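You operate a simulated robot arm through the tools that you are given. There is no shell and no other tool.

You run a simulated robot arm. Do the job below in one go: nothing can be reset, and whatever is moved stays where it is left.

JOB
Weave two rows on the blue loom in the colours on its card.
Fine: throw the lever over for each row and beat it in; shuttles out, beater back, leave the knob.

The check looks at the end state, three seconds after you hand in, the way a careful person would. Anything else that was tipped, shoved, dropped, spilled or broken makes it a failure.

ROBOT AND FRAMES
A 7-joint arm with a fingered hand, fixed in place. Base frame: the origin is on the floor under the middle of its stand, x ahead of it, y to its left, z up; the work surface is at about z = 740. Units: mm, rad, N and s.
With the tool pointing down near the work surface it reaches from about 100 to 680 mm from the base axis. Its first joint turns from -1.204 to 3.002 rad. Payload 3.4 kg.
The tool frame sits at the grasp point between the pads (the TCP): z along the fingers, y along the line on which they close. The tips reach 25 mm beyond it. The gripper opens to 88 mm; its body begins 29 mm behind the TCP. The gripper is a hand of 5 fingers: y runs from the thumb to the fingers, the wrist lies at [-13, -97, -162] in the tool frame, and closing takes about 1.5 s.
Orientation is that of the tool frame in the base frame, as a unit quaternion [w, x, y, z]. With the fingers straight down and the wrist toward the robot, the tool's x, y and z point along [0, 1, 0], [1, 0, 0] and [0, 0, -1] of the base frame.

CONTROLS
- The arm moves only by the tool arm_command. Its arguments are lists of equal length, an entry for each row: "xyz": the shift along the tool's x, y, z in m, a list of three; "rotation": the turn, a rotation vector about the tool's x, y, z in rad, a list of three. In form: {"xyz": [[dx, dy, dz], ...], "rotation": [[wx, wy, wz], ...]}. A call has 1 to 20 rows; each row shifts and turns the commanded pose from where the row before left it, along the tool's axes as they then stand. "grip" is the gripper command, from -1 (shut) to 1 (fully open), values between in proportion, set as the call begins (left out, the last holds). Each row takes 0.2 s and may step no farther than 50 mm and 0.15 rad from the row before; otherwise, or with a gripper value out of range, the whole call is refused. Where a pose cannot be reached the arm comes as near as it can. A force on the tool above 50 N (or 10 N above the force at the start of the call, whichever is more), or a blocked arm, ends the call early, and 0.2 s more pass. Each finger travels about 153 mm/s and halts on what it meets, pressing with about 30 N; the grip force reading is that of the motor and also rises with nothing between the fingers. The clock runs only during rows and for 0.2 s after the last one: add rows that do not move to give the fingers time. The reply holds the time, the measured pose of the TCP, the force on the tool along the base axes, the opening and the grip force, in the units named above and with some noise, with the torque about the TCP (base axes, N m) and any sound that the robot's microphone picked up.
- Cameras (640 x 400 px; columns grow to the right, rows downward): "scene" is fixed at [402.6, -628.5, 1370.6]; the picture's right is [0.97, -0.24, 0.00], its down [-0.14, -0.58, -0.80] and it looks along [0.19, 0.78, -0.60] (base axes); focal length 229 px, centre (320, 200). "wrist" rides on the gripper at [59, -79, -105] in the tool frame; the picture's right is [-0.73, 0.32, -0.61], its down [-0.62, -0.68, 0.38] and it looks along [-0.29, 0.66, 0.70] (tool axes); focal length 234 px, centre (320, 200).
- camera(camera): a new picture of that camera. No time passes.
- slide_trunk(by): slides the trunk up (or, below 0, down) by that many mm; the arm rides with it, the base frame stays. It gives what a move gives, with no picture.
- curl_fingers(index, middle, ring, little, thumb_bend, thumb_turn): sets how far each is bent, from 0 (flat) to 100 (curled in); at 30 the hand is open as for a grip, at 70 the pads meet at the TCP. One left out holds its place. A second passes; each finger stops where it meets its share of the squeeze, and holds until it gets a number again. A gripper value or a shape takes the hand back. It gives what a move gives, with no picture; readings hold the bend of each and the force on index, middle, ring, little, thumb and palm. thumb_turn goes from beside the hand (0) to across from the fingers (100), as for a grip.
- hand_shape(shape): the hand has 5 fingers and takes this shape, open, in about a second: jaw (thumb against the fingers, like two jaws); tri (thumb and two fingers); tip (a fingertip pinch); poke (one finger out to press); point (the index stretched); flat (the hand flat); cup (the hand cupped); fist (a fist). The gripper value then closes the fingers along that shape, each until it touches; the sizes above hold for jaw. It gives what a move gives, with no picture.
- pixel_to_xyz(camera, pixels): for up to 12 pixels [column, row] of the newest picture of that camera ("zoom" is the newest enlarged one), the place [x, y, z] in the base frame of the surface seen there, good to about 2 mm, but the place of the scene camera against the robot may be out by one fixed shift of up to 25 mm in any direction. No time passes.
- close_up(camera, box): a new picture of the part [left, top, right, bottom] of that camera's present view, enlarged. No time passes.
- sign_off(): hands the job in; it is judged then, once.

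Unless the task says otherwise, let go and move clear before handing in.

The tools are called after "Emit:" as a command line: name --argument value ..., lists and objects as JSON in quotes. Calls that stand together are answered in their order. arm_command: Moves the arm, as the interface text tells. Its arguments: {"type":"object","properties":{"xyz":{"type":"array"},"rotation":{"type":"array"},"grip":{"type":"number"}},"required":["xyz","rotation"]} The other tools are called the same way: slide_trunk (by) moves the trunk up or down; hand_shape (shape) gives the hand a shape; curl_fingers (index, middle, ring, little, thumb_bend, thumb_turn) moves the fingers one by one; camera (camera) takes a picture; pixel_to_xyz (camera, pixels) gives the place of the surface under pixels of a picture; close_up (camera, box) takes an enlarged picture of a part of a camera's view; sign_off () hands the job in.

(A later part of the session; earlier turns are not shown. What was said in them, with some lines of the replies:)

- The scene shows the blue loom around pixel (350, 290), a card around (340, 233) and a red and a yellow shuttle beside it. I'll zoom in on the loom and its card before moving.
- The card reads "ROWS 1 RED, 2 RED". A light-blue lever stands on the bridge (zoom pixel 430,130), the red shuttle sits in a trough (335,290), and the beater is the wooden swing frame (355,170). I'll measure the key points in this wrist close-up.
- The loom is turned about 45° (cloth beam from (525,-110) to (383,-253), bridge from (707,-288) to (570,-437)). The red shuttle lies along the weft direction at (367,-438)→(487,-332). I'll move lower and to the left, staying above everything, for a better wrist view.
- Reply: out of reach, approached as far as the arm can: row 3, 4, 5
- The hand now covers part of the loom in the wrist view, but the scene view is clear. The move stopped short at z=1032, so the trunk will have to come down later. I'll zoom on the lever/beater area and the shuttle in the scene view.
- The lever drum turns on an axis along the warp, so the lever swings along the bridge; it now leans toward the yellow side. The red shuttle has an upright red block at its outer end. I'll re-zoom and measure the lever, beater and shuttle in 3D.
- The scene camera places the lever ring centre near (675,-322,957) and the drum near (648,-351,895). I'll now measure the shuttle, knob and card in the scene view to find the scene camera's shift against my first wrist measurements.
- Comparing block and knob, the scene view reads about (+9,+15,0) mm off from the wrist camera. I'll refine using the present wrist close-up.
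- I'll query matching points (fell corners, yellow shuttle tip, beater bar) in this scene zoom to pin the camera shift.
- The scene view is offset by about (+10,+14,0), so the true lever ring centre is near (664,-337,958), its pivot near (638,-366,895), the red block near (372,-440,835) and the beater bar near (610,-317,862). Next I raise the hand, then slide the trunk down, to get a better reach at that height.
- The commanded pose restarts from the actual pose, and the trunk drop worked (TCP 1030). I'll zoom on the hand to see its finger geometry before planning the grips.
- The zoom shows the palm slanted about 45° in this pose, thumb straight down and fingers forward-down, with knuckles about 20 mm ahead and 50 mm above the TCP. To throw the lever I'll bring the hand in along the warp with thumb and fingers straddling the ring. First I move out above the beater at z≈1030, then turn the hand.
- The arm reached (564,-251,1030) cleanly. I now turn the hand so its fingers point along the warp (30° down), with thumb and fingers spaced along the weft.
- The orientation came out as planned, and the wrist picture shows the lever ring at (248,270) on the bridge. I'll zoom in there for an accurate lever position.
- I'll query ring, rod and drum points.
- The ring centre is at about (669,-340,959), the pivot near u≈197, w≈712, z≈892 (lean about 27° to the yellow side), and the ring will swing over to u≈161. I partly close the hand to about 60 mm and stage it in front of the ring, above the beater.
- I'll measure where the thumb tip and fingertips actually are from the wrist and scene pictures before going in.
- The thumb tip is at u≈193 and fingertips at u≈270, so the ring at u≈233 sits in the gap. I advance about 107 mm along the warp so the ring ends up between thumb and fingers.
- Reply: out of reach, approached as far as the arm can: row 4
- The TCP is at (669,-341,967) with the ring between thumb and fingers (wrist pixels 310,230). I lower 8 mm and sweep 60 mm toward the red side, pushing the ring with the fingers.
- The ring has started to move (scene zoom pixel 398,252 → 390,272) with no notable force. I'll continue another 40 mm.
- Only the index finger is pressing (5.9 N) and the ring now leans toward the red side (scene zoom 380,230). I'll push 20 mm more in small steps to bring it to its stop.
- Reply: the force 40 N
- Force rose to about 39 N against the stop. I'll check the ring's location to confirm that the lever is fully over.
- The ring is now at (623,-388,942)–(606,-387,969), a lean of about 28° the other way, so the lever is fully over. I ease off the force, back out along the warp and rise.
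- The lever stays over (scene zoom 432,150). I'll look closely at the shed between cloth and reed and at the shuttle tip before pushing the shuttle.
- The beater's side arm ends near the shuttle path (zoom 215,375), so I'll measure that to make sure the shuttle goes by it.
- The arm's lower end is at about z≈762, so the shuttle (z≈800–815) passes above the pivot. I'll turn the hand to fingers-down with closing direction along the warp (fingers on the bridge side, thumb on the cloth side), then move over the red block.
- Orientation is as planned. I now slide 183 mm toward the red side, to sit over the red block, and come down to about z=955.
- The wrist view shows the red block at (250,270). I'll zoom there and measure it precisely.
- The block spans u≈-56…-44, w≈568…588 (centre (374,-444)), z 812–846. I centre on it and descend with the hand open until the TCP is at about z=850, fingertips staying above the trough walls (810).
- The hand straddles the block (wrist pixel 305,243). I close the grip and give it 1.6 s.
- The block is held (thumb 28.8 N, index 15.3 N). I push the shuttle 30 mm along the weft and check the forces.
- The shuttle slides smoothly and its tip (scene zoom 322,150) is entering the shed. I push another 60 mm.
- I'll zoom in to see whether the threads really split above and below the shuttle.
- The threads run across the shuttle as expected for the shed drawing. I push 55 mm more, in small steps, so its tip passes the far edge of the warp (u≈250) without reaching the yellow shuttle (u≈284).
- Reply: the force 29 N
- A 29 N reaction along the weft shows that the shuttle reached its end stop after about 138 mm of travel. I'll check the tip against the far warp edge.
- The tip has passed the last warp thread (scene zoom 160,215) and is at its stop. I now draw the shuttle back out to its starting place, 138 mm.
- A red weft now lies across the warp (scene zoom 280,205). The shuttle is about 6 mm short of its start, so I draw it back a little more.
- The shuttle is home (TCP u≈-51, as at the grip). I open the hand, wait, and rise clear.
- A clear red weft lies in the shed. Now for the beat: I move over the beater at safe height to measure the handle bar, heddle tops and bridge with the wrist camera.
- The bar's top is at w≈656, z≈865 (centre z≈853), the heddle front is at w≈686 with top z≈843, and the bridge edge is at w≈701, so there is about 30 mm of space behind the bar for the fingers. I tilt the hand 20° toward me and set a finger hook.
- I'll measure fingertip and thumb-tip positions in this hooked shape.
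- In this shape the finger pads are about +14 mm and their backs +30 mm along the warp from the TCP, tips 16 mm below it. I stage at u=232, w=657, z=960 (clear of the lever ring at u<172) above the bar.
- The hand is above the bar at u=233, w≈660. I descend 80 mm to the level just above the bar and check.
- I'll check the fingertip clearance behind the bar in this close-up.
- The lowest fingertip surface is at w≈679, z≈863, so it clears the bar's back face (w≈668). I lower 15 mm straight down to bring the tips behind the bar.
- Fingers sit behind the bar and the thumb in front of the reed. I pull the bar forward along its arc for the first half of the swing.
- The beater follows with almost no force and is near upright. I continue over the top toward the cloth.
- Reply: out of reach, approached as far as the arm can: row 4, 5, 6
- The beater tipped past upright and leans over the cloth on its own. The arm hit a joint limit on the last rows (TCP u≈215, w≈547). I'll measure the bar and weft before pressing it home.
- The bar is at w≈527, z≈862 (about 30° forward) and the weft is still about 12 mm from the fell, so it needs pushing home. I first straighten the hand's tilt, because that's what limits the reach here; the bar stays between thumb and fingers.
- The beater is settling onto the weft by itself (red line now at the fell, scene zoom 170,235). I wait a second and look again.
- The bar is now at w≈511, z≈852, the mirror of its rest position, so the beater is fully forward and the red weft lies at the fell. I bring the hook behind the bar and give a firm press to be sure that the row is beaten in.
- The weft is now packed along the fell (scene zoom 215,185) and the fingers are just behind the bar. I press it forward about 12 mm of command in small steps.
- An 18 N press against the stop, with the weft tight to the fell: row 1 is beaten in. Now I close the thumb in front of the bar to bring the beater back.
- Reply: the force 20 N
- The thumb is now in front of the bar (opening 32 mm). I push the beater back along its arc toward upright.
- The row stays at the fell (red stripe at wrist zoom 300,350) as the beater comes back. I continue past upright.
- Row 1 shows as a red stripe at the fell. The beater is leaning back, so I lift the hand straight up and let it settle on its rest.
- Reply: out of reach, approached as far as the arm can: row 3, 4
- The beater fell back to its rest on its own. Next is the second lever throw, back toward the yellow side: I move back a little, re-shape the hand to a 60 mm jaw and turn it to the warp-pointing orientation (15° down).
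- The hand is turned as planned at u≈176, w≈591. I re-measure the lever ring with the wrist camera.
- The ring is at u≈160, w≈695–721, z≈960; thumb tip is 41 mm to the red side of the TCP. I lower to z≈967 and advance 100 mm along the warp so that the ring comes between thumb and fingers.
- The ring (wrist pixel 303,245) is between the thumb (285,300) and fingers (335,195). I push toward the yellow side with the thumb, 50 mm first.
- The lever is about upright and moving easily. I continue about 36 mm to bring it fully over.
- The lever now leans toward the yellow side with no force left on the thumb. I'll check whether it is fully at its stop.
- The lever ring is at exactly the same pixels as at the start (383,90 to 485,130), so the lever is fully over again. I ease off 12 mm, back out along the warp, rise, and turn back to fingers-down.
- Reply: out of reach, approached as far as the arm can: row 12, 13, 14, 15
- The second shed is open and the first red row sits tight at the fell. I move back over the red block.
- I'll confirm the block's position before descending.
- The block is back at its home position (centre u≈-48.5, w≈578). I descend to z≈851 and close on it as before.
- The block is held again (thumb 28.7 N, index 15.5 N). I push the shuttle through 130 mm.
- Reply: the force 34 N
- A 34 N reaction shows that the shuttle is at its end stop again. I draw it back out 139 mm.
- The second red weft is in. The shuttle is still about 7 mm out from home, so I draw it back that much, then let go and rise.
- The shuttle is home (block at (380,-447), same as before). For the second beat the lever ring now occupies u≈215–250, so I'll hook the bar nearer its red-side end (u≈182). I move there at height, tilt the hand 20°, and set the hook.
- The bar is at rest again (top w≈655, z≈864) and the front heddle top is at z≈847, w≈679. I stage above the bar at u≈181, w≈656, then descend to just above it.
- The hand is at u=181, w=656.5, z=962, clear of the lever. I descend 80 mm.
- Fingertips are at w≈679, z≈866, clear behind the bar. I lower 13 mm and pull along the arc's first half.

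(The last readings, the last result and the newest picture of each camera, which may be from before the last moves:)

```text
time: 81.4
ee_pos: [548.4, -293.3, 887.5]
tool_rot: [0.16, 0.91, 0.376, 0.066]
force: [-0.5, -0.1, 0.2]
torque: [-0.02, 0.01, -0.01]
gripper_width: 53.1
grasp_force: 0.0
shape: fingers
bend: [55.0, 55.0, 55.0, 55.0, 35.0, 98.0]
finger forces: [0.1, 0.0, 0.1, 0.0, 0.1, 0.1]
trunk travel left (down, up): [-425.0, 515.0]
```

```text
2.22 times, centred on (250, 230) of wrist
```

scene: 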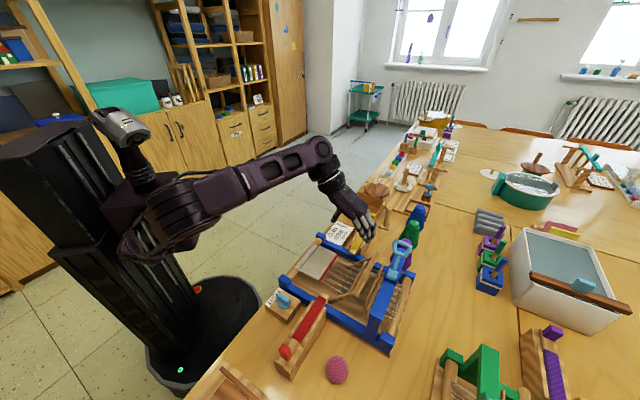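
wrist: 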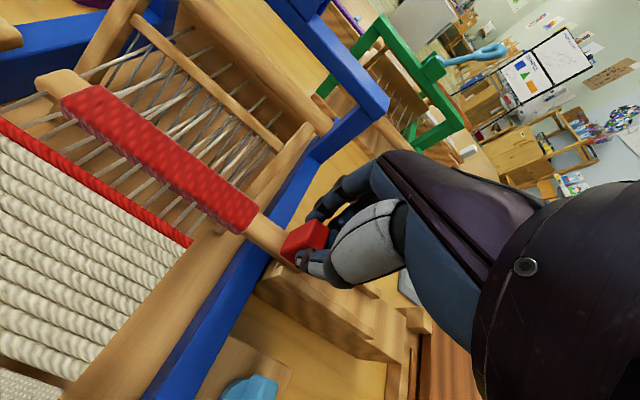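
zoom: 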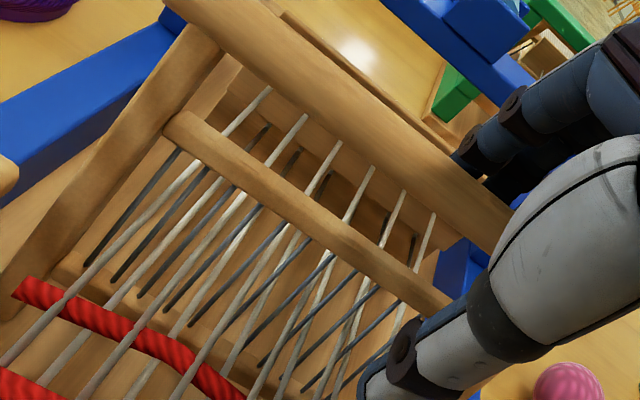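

The beater follows; I continue over the top while straightening the tilt so the arm keeps its reach.

Emit:
arm_command --xyz '[[0, -0.00906, -0.0044], [0, -0.0095, -0.0033], [0, -0.0099, -0.0016], [0, -0.01, 0], [0, -0.01, 0], [0, 0, 0]]' --rotation '[[0.1164, 0, 0], [0.1164, 0, 0], [0.1164, 0, 0], [0, 0, 0], [0, 0, 0], [0, 0, 0]]'

Emit:
close_up --camera "scene" --box '[300, 220, 420, 310]'

Emit:
close_up --camera "wrist" --box '[120, 140, 380, 320]'

```text
time: 82.8
ee_pos: [512.5, -257.3, 891.2]
tool_rot: [0.0, 0.924, 0.383, 0.0]
force: [0.1, 0.0, 0.5]
torque: [-0.01, 0.01, 0.01]
gripper_width: 52.7
grasp_force: 0.0
shape: fingers
bend: [55.0, 55.0, 55.0, 55.0, 35.0, 98.0]
finger forces: [0.1, 0.0, 0.1, 0.1, 0.0, 0.0]
trunk travel left (down, up): [-425.0, 515.0]
```

```text
4.44 times, centred on (360, 265) of scene
```

zoom: 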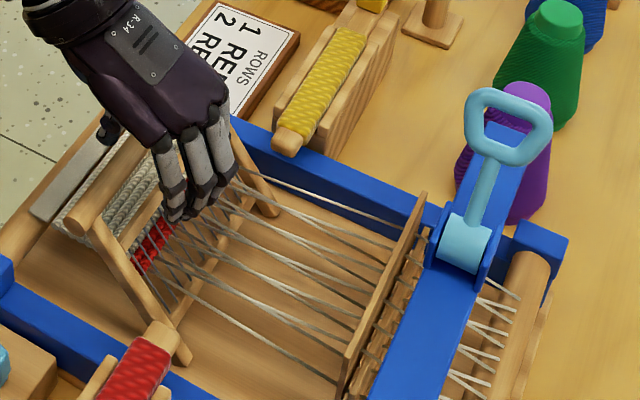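

```text
2.22 times, centred on (250, 230) of wrist
```

zoom: 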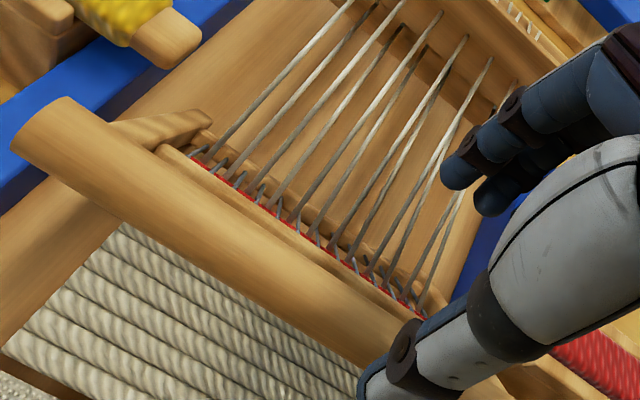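

The beater has swung onto the second weft. I bring the fingers down behind the bar and press as with row 1.

Emit:
arm_command --xyz '[[0, 0, 0], [0, 0, 0], [0, 0, 0], [0, -0.012, 0], [0, -0.012, 0], [0, 0, 0.01], [0, 0, 0.01], [0, -0.008, 0], [0, -0.008, 0]]' --rotation '[[0, 0, 0], [0, 0, 0], [0, 0, 0], [0, 0, 0], [0, 0, 0], [0, 0, 0], [0, 0, 0], [0, 0, 0], [0, 0, 0]]'

Emit:
close_up --camera "scene" --box '[300, 230, 400, 310]'

Emit:
close_up --camera "wrist" --box '[120, 140, 380, 320]'

```text
time: 84.8
ee_pos: [485.0, -229.1, 869.9]
tool_rot: [0.001, 0.924, 0.382, 0.0]
force: [0.0, 0.3, 0.3]
torque: [-0.03, 0.0, 0.02]
gripper_width: 52.8
grasp_force: 0.0
shape: fingers
bend: [55.0, 55.0, 55.0, 55.0, 35.0, 98.0]
finger forces: [0.0, 0.0, 0.1, 0.0, 0.0, 0.0]
trunk travel left (down, up): [-425.0, 515.0]
```

```text
5.00 times, centred on (350, 270) of scene
```

zoom: 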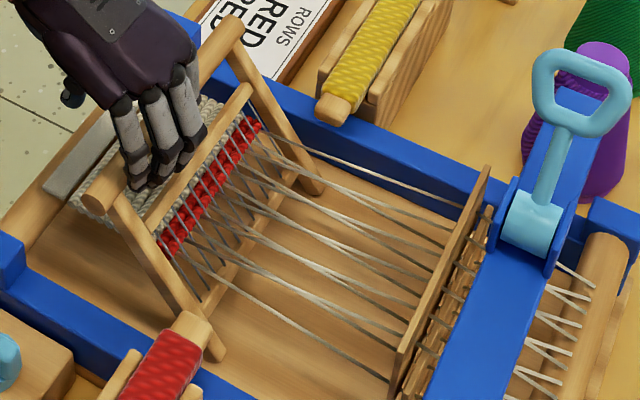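

```text
2.22 times, centred on (250, 230) of wrist
```

zoom: 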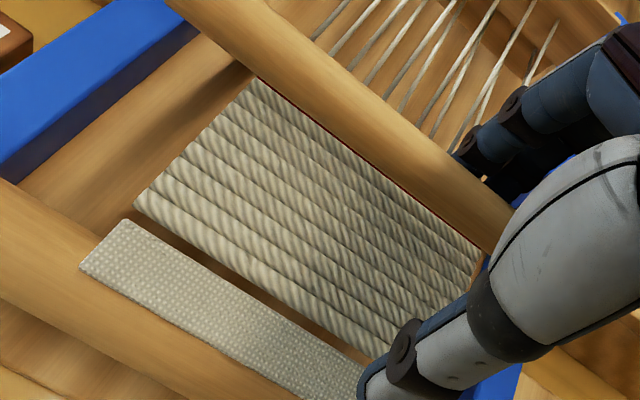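

The red rows lie side by side against the fell (scene zoom 205,195). I press the bar firmly as before.

Emit:
arm_command --xyz '[[0, -0.006, 0], [0, -0.006, 0], [0, -0.004, 0]]' --rotation '[[0, 0, 0], [0, 0, 0], [0, 0, 0]]'

Emit:
close_up --camera "scene" --box '[310, 240, 370, 300]'

```text
time: 85.6
ee_pos: [475.6, -221.5, 869.5]
tool_rot: [-0.001, 0.924, 0.382, 0.001]
force: [16.2, -13.7, 4.6]
torque: [-0.4, -0.25, 0.34]
gripper_width: 61.9
grasp_force: 10.1
shape: fingers
bend: [47.0, 51.0, 49.0, 51.0, 35.0, 98.0]
finger forces: [6.7, 3.3, 4.6, 5.7, 0.0, 0.1]
trunk travel left (down, up): [-425.0, 515.0]
```

```text
6.67 times, centred on (340, 270) of scene
```

zoom: 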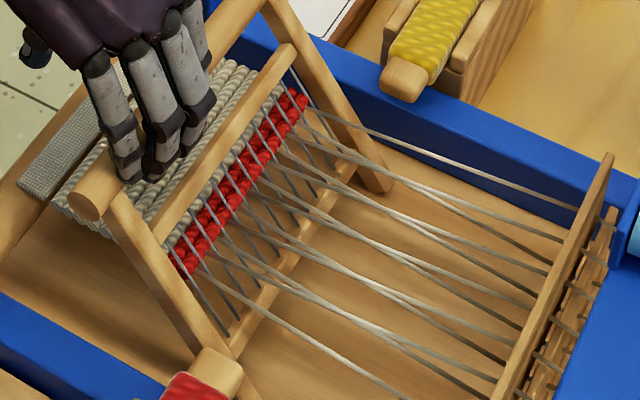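

Both red rows are packed at the fell under a 21 N press. Now I close the thumb and bring the beater back.

Emit:
curl_fingers --thumb_bend 62

Emit:
arm_command --xyz '[[0, 0.013, 0], [0, 0.013, -0.001], [0, 0.009, -0.00625], [0, 0.009, -0.00625], [0, 0.0093, -0.0041], [0, 0.0093, -0.0041], [0, 0.0099, -0.00235], [0, 0.0099, -0.00235]]' --rotation '[[0, 0, 0], [0, 0, 0], [0, 0, 0], [0, 0, 0], [0, 0, 0], [0, 0, 0], [0, 0, 0], [0, 0, 0]]'

Emit:
close_up --camera "scene" --box '[300, 220, 420, 310]'

```text
time: 86.6
ee_pos: [475.1, -220.2, 868.0]
tool_rot: [-0.001, 0.924, 0.383, 0.0]
force: [17.3, -14.9, 9.1]
torque: [-0.53, -0.29, 0.38]
gripper_width: 33.4
grasp_force: 11.6
shape: fingers
bend: [46.0, 50.0, 48.0, 51.0, 62.0, 100.0]
finger forces: [7.7, 3.5, 4.7, 7.3, 0.0, 0.0]
trunk travel left (down, up): [-425.0, 515.0]
```

```text
time: 88.4
ee_pos: [531.9, -276.5, 896.2]
tool_rot: [0.0, 0.924, 0.383, 0.0]
force: [1.0, 0.8, -0.1]
torque: [0.0, 0.0, 0.01]
gripper_width: 23.7
grasp_force: 0.2
shape: fingers
bend: [55.0, 55.0, 55.0, 55.0, 61.0, 100.0]
finger forces: [0.0, 0.0, 0.0, 0.0, 0.1, 0.1]
trunk travel left (down, up): [-425.0, 515.0]
```

```text
4.44 times, centred on (360, 265) of scene
```

zoom: 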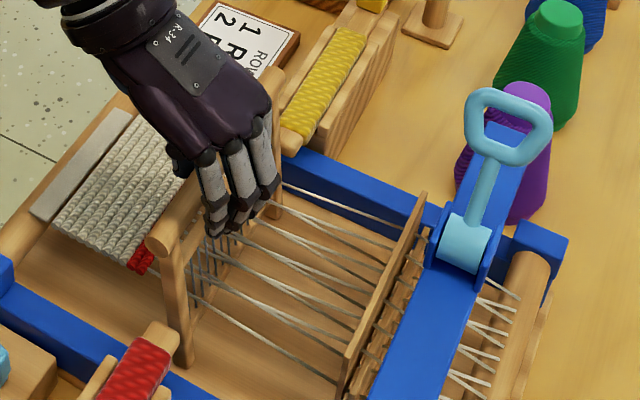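

The beater is near upright on the way back. I continue past upright, then lift so that it settles on its rest.

Emit:
arm_command --xyz '[[0, 0.0101, -0.0005], [0, 0.0101, -0.0005], [0, 0.01, 0.0014], [0, 0.01, 0.0014], [0, 0.008, 0.0018], [0, 0.008, 0.0018]]' --rotation '[[0, 0, 0], [0, 0, 0], [0, 0, 0], [0, 0, 0], [0, 0, 0], [0, 0, 0]]'

Emit:
close_up --camera "scene" --box '[300, 220, 420, 310]'

```text
time: 89.8
ee_pos: [573.1, -316.5, 891.4]
tool_rot: [-0.001, 0.924, 0.383, 0.0]
force: [0.7, 1.3, 0.7]
torque: [0.0, -0.05, -0.05]
gripper_width: 23.3
grasp_force: 0.3
shape: fingers
bend: [55.0, 55.0, 55.0, 55.0, 62.0, 100.0]
finger forces: [0.1, 0.1, 0.0, 0.1, 0.1, 0.0]
trunk travel left (down, up): [-425.0, 515.0]
```

```text
4.44 times, centred on (360, 265) of scene
```

zoom: 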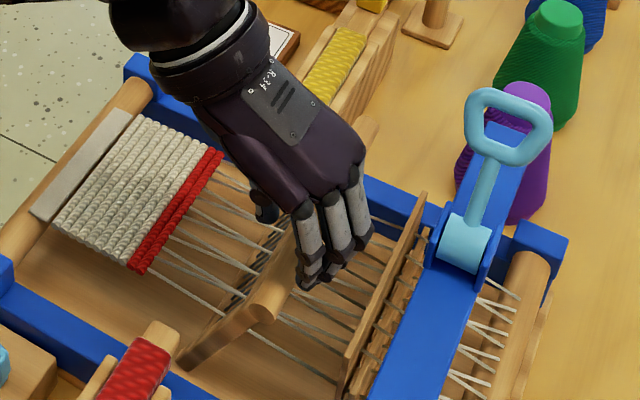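

Two red rows are visible. I lift clear, slightly toward the robot, and let the beater settle.

Emit:
arm_command --xyz '[[0, 0, -0.02], [0, 0, -0.03], [0, 0, -0.03], [0, -0.02, -0.03], [0, -0.03, -0.01], [0, 0, 0], [0, 0, 0], [0, 0, 0]]' --rotation '[[0, 0, 0], [0, 0, 0], [0, 0, 0], [0, 0, 0], [0, 0, 0], [0, 0, 0], [0, 0, 0], [0, 0, 0]]' --grip 1

Emit:
camera --camera "scene"

Emit:
close_up --camera "scene" --box '[280, 225, 400, 300]'

Emit:
pixel_to_xyz --camera "zoom" --pixels '[[505, 165], [405, 365], [455, 205], [380, 345], [620, 100], [605, 265], [380, 142], [30, 290]]'

```text
time: 91.6
ee_pos: [537.8, -281.4, 1012.0]
tool_rot: [0.0, 0.924, 0.383, 0.0]
force: [0.5, -0.4, 0.8]
torque: [0.0, -0.02, 0.02]
gripper_width: 88.1
grasp_force: 0.1
shape: jaw
bend: [30.0, 30.0, 30.0, 30.0, 30.0, 98.0]
finger forces: [0.1, 0.0, 0.0, 0.1, 0.1, 0.0]
trunk travel left (down, up): [-425.0, 515.0]
```

```text
taken
```

scene: 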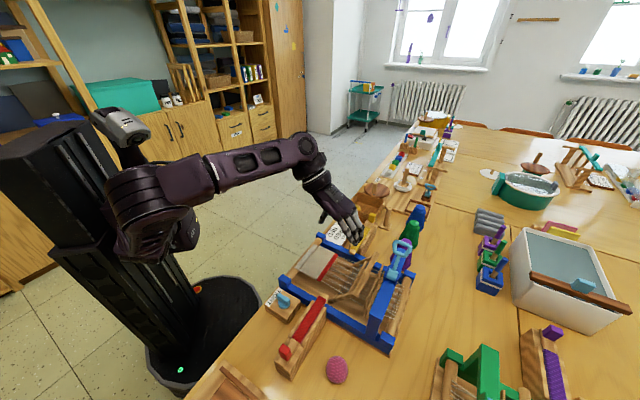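

```text
5.33 times, centred on (340, 262) of scene
```

zoom: 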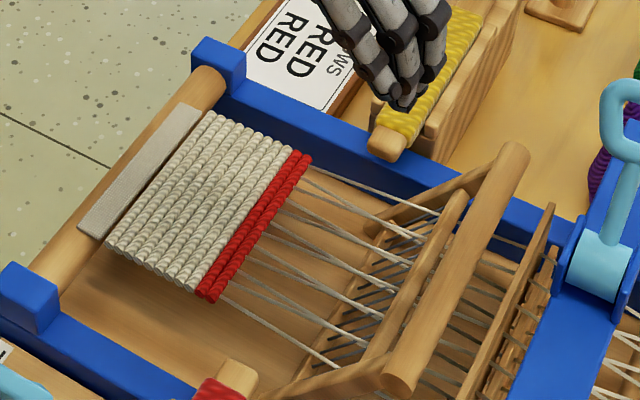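

```text
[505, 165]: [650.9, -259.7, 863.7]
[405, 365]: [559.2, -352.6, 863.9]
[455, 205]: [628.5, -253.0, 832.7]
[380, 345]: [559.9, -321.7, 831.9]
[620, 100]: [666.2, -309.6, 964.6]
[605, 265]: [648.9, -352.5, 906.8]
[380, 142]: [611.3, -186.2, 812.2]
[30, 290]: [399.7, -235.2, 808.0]
```

The beater bar, yellow shuttle tip and loom post all read within 1 mm of their starting values, and two red rows show at the fell. I move the arm away to the side and check the red shuttle, knob and ball.

Emit:
arm_command --xyz '[[0, -0.02, -0.045], [0, -0.02, -0.045], [0, -0.04, -0.02], [0, -0.04, -0.02], [0, 0, 0]]' --rotation '[[0, 0, 0], [0, 0, 0], [0, 0, 0], [0, 0, 0], [0, 0, 0]]'

Emit:
camera --camera "scene"

Emit:
close_up --camera "scene" --box '[255, 280, 365, 385]'

Emit:
pixel_to_xyz --camera "zoom" --pixels '[[222, 262], [216, 72], [370, 70], [215, 320], [423, 330], [330, 120]]'

Emit:
close_up --camera "scene" --box '[300, 170, 450, 290]'

```text
time: 92.8
ee_pos: [427.8, -260.3, 1063.4]
tool_rot: [-0.001, 0.923, 0.385, 0.003]
force: [-0.1, 0.0, 0.3]
torque: [0.02, 0.02, 0.02]
gripper_width: 87.8
grasp_force: 0.1
shape: jaw
bend: [30.0, 30.0, 30.0, 30.0, 30.0, 98.0]
finger forces: [0.0, 0.0, 0.0, 0.0, 0.0, 0.0]
out of reach, approached as far as the arm can: row 1, 2, 3, 4
trunk travel left (down, up): [-425.0, 515.0]
```

```text
taken
```

scene: 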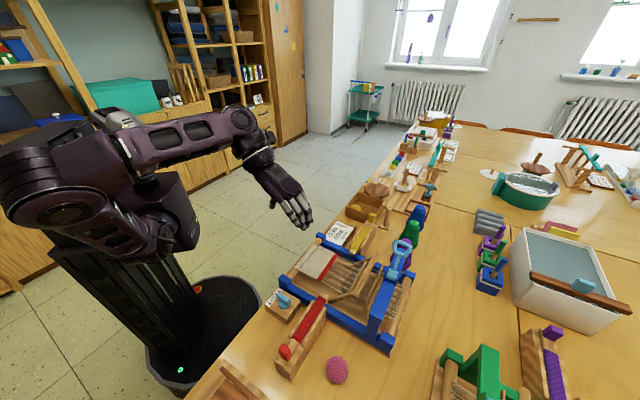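

```text
3.81 times, centred on (310, 332) of scene
```

zoom: 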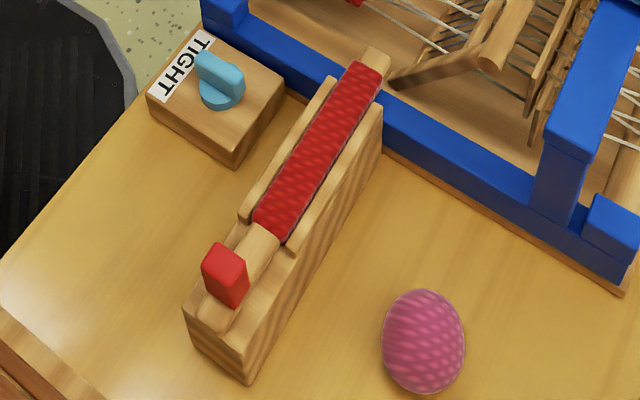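

```text
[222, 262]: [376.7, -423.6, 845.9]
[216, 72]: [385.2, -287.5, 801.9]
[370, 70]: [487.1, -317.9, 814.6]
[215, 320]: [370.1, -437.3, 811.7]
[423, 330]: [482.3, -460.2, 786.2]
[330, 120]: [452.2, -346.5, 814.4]
```

```text
3.33 times, centred on (375, 230) of scene
```

zoom: 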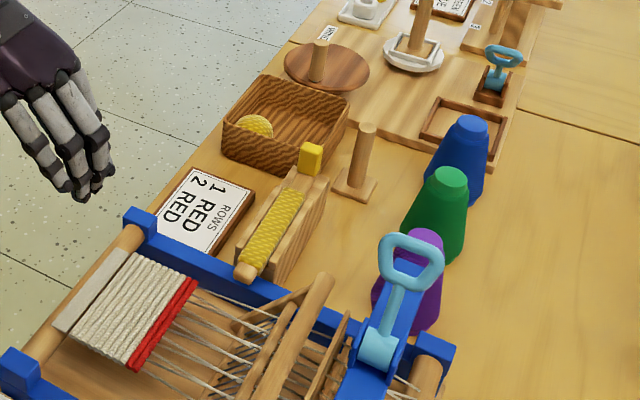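

Every check matches the starting state: the red shuttle is within about 1 mm of home, and the knob and ball are unmoved. The beater is back, the lever was thrown for each row, and two red rows are packed at the fell. The hand is clear at (428,-260,1063), so I hand in.

Emit:
sign_off

```text
The job is handed in.
```

I wove two red rows on the blue loom, as its card asks, and handed the job in. The result of the check hasn't come back to me.

- **Rows:** I threw the lever over for each row, passed the red shuttle through to its stop and back, then beat the row in. Both rows lie tight against the cloth edge.
- **Lever:** after two throws it is back where it started, leaning toward the yellow side.
- **Shuttles:** the red one is out and within about 1 mm of its starting place. I never used the yellow one, and it hasn't moved.
- **Beater:** it rests back in its starting position.
- **Knob and surroundings:** the knob was left alone. The ball and the loom frame read within about 1 mm of where they started, and nothing nearby looks disturbed in the last pictures.

The hand is open and clear of the loom.
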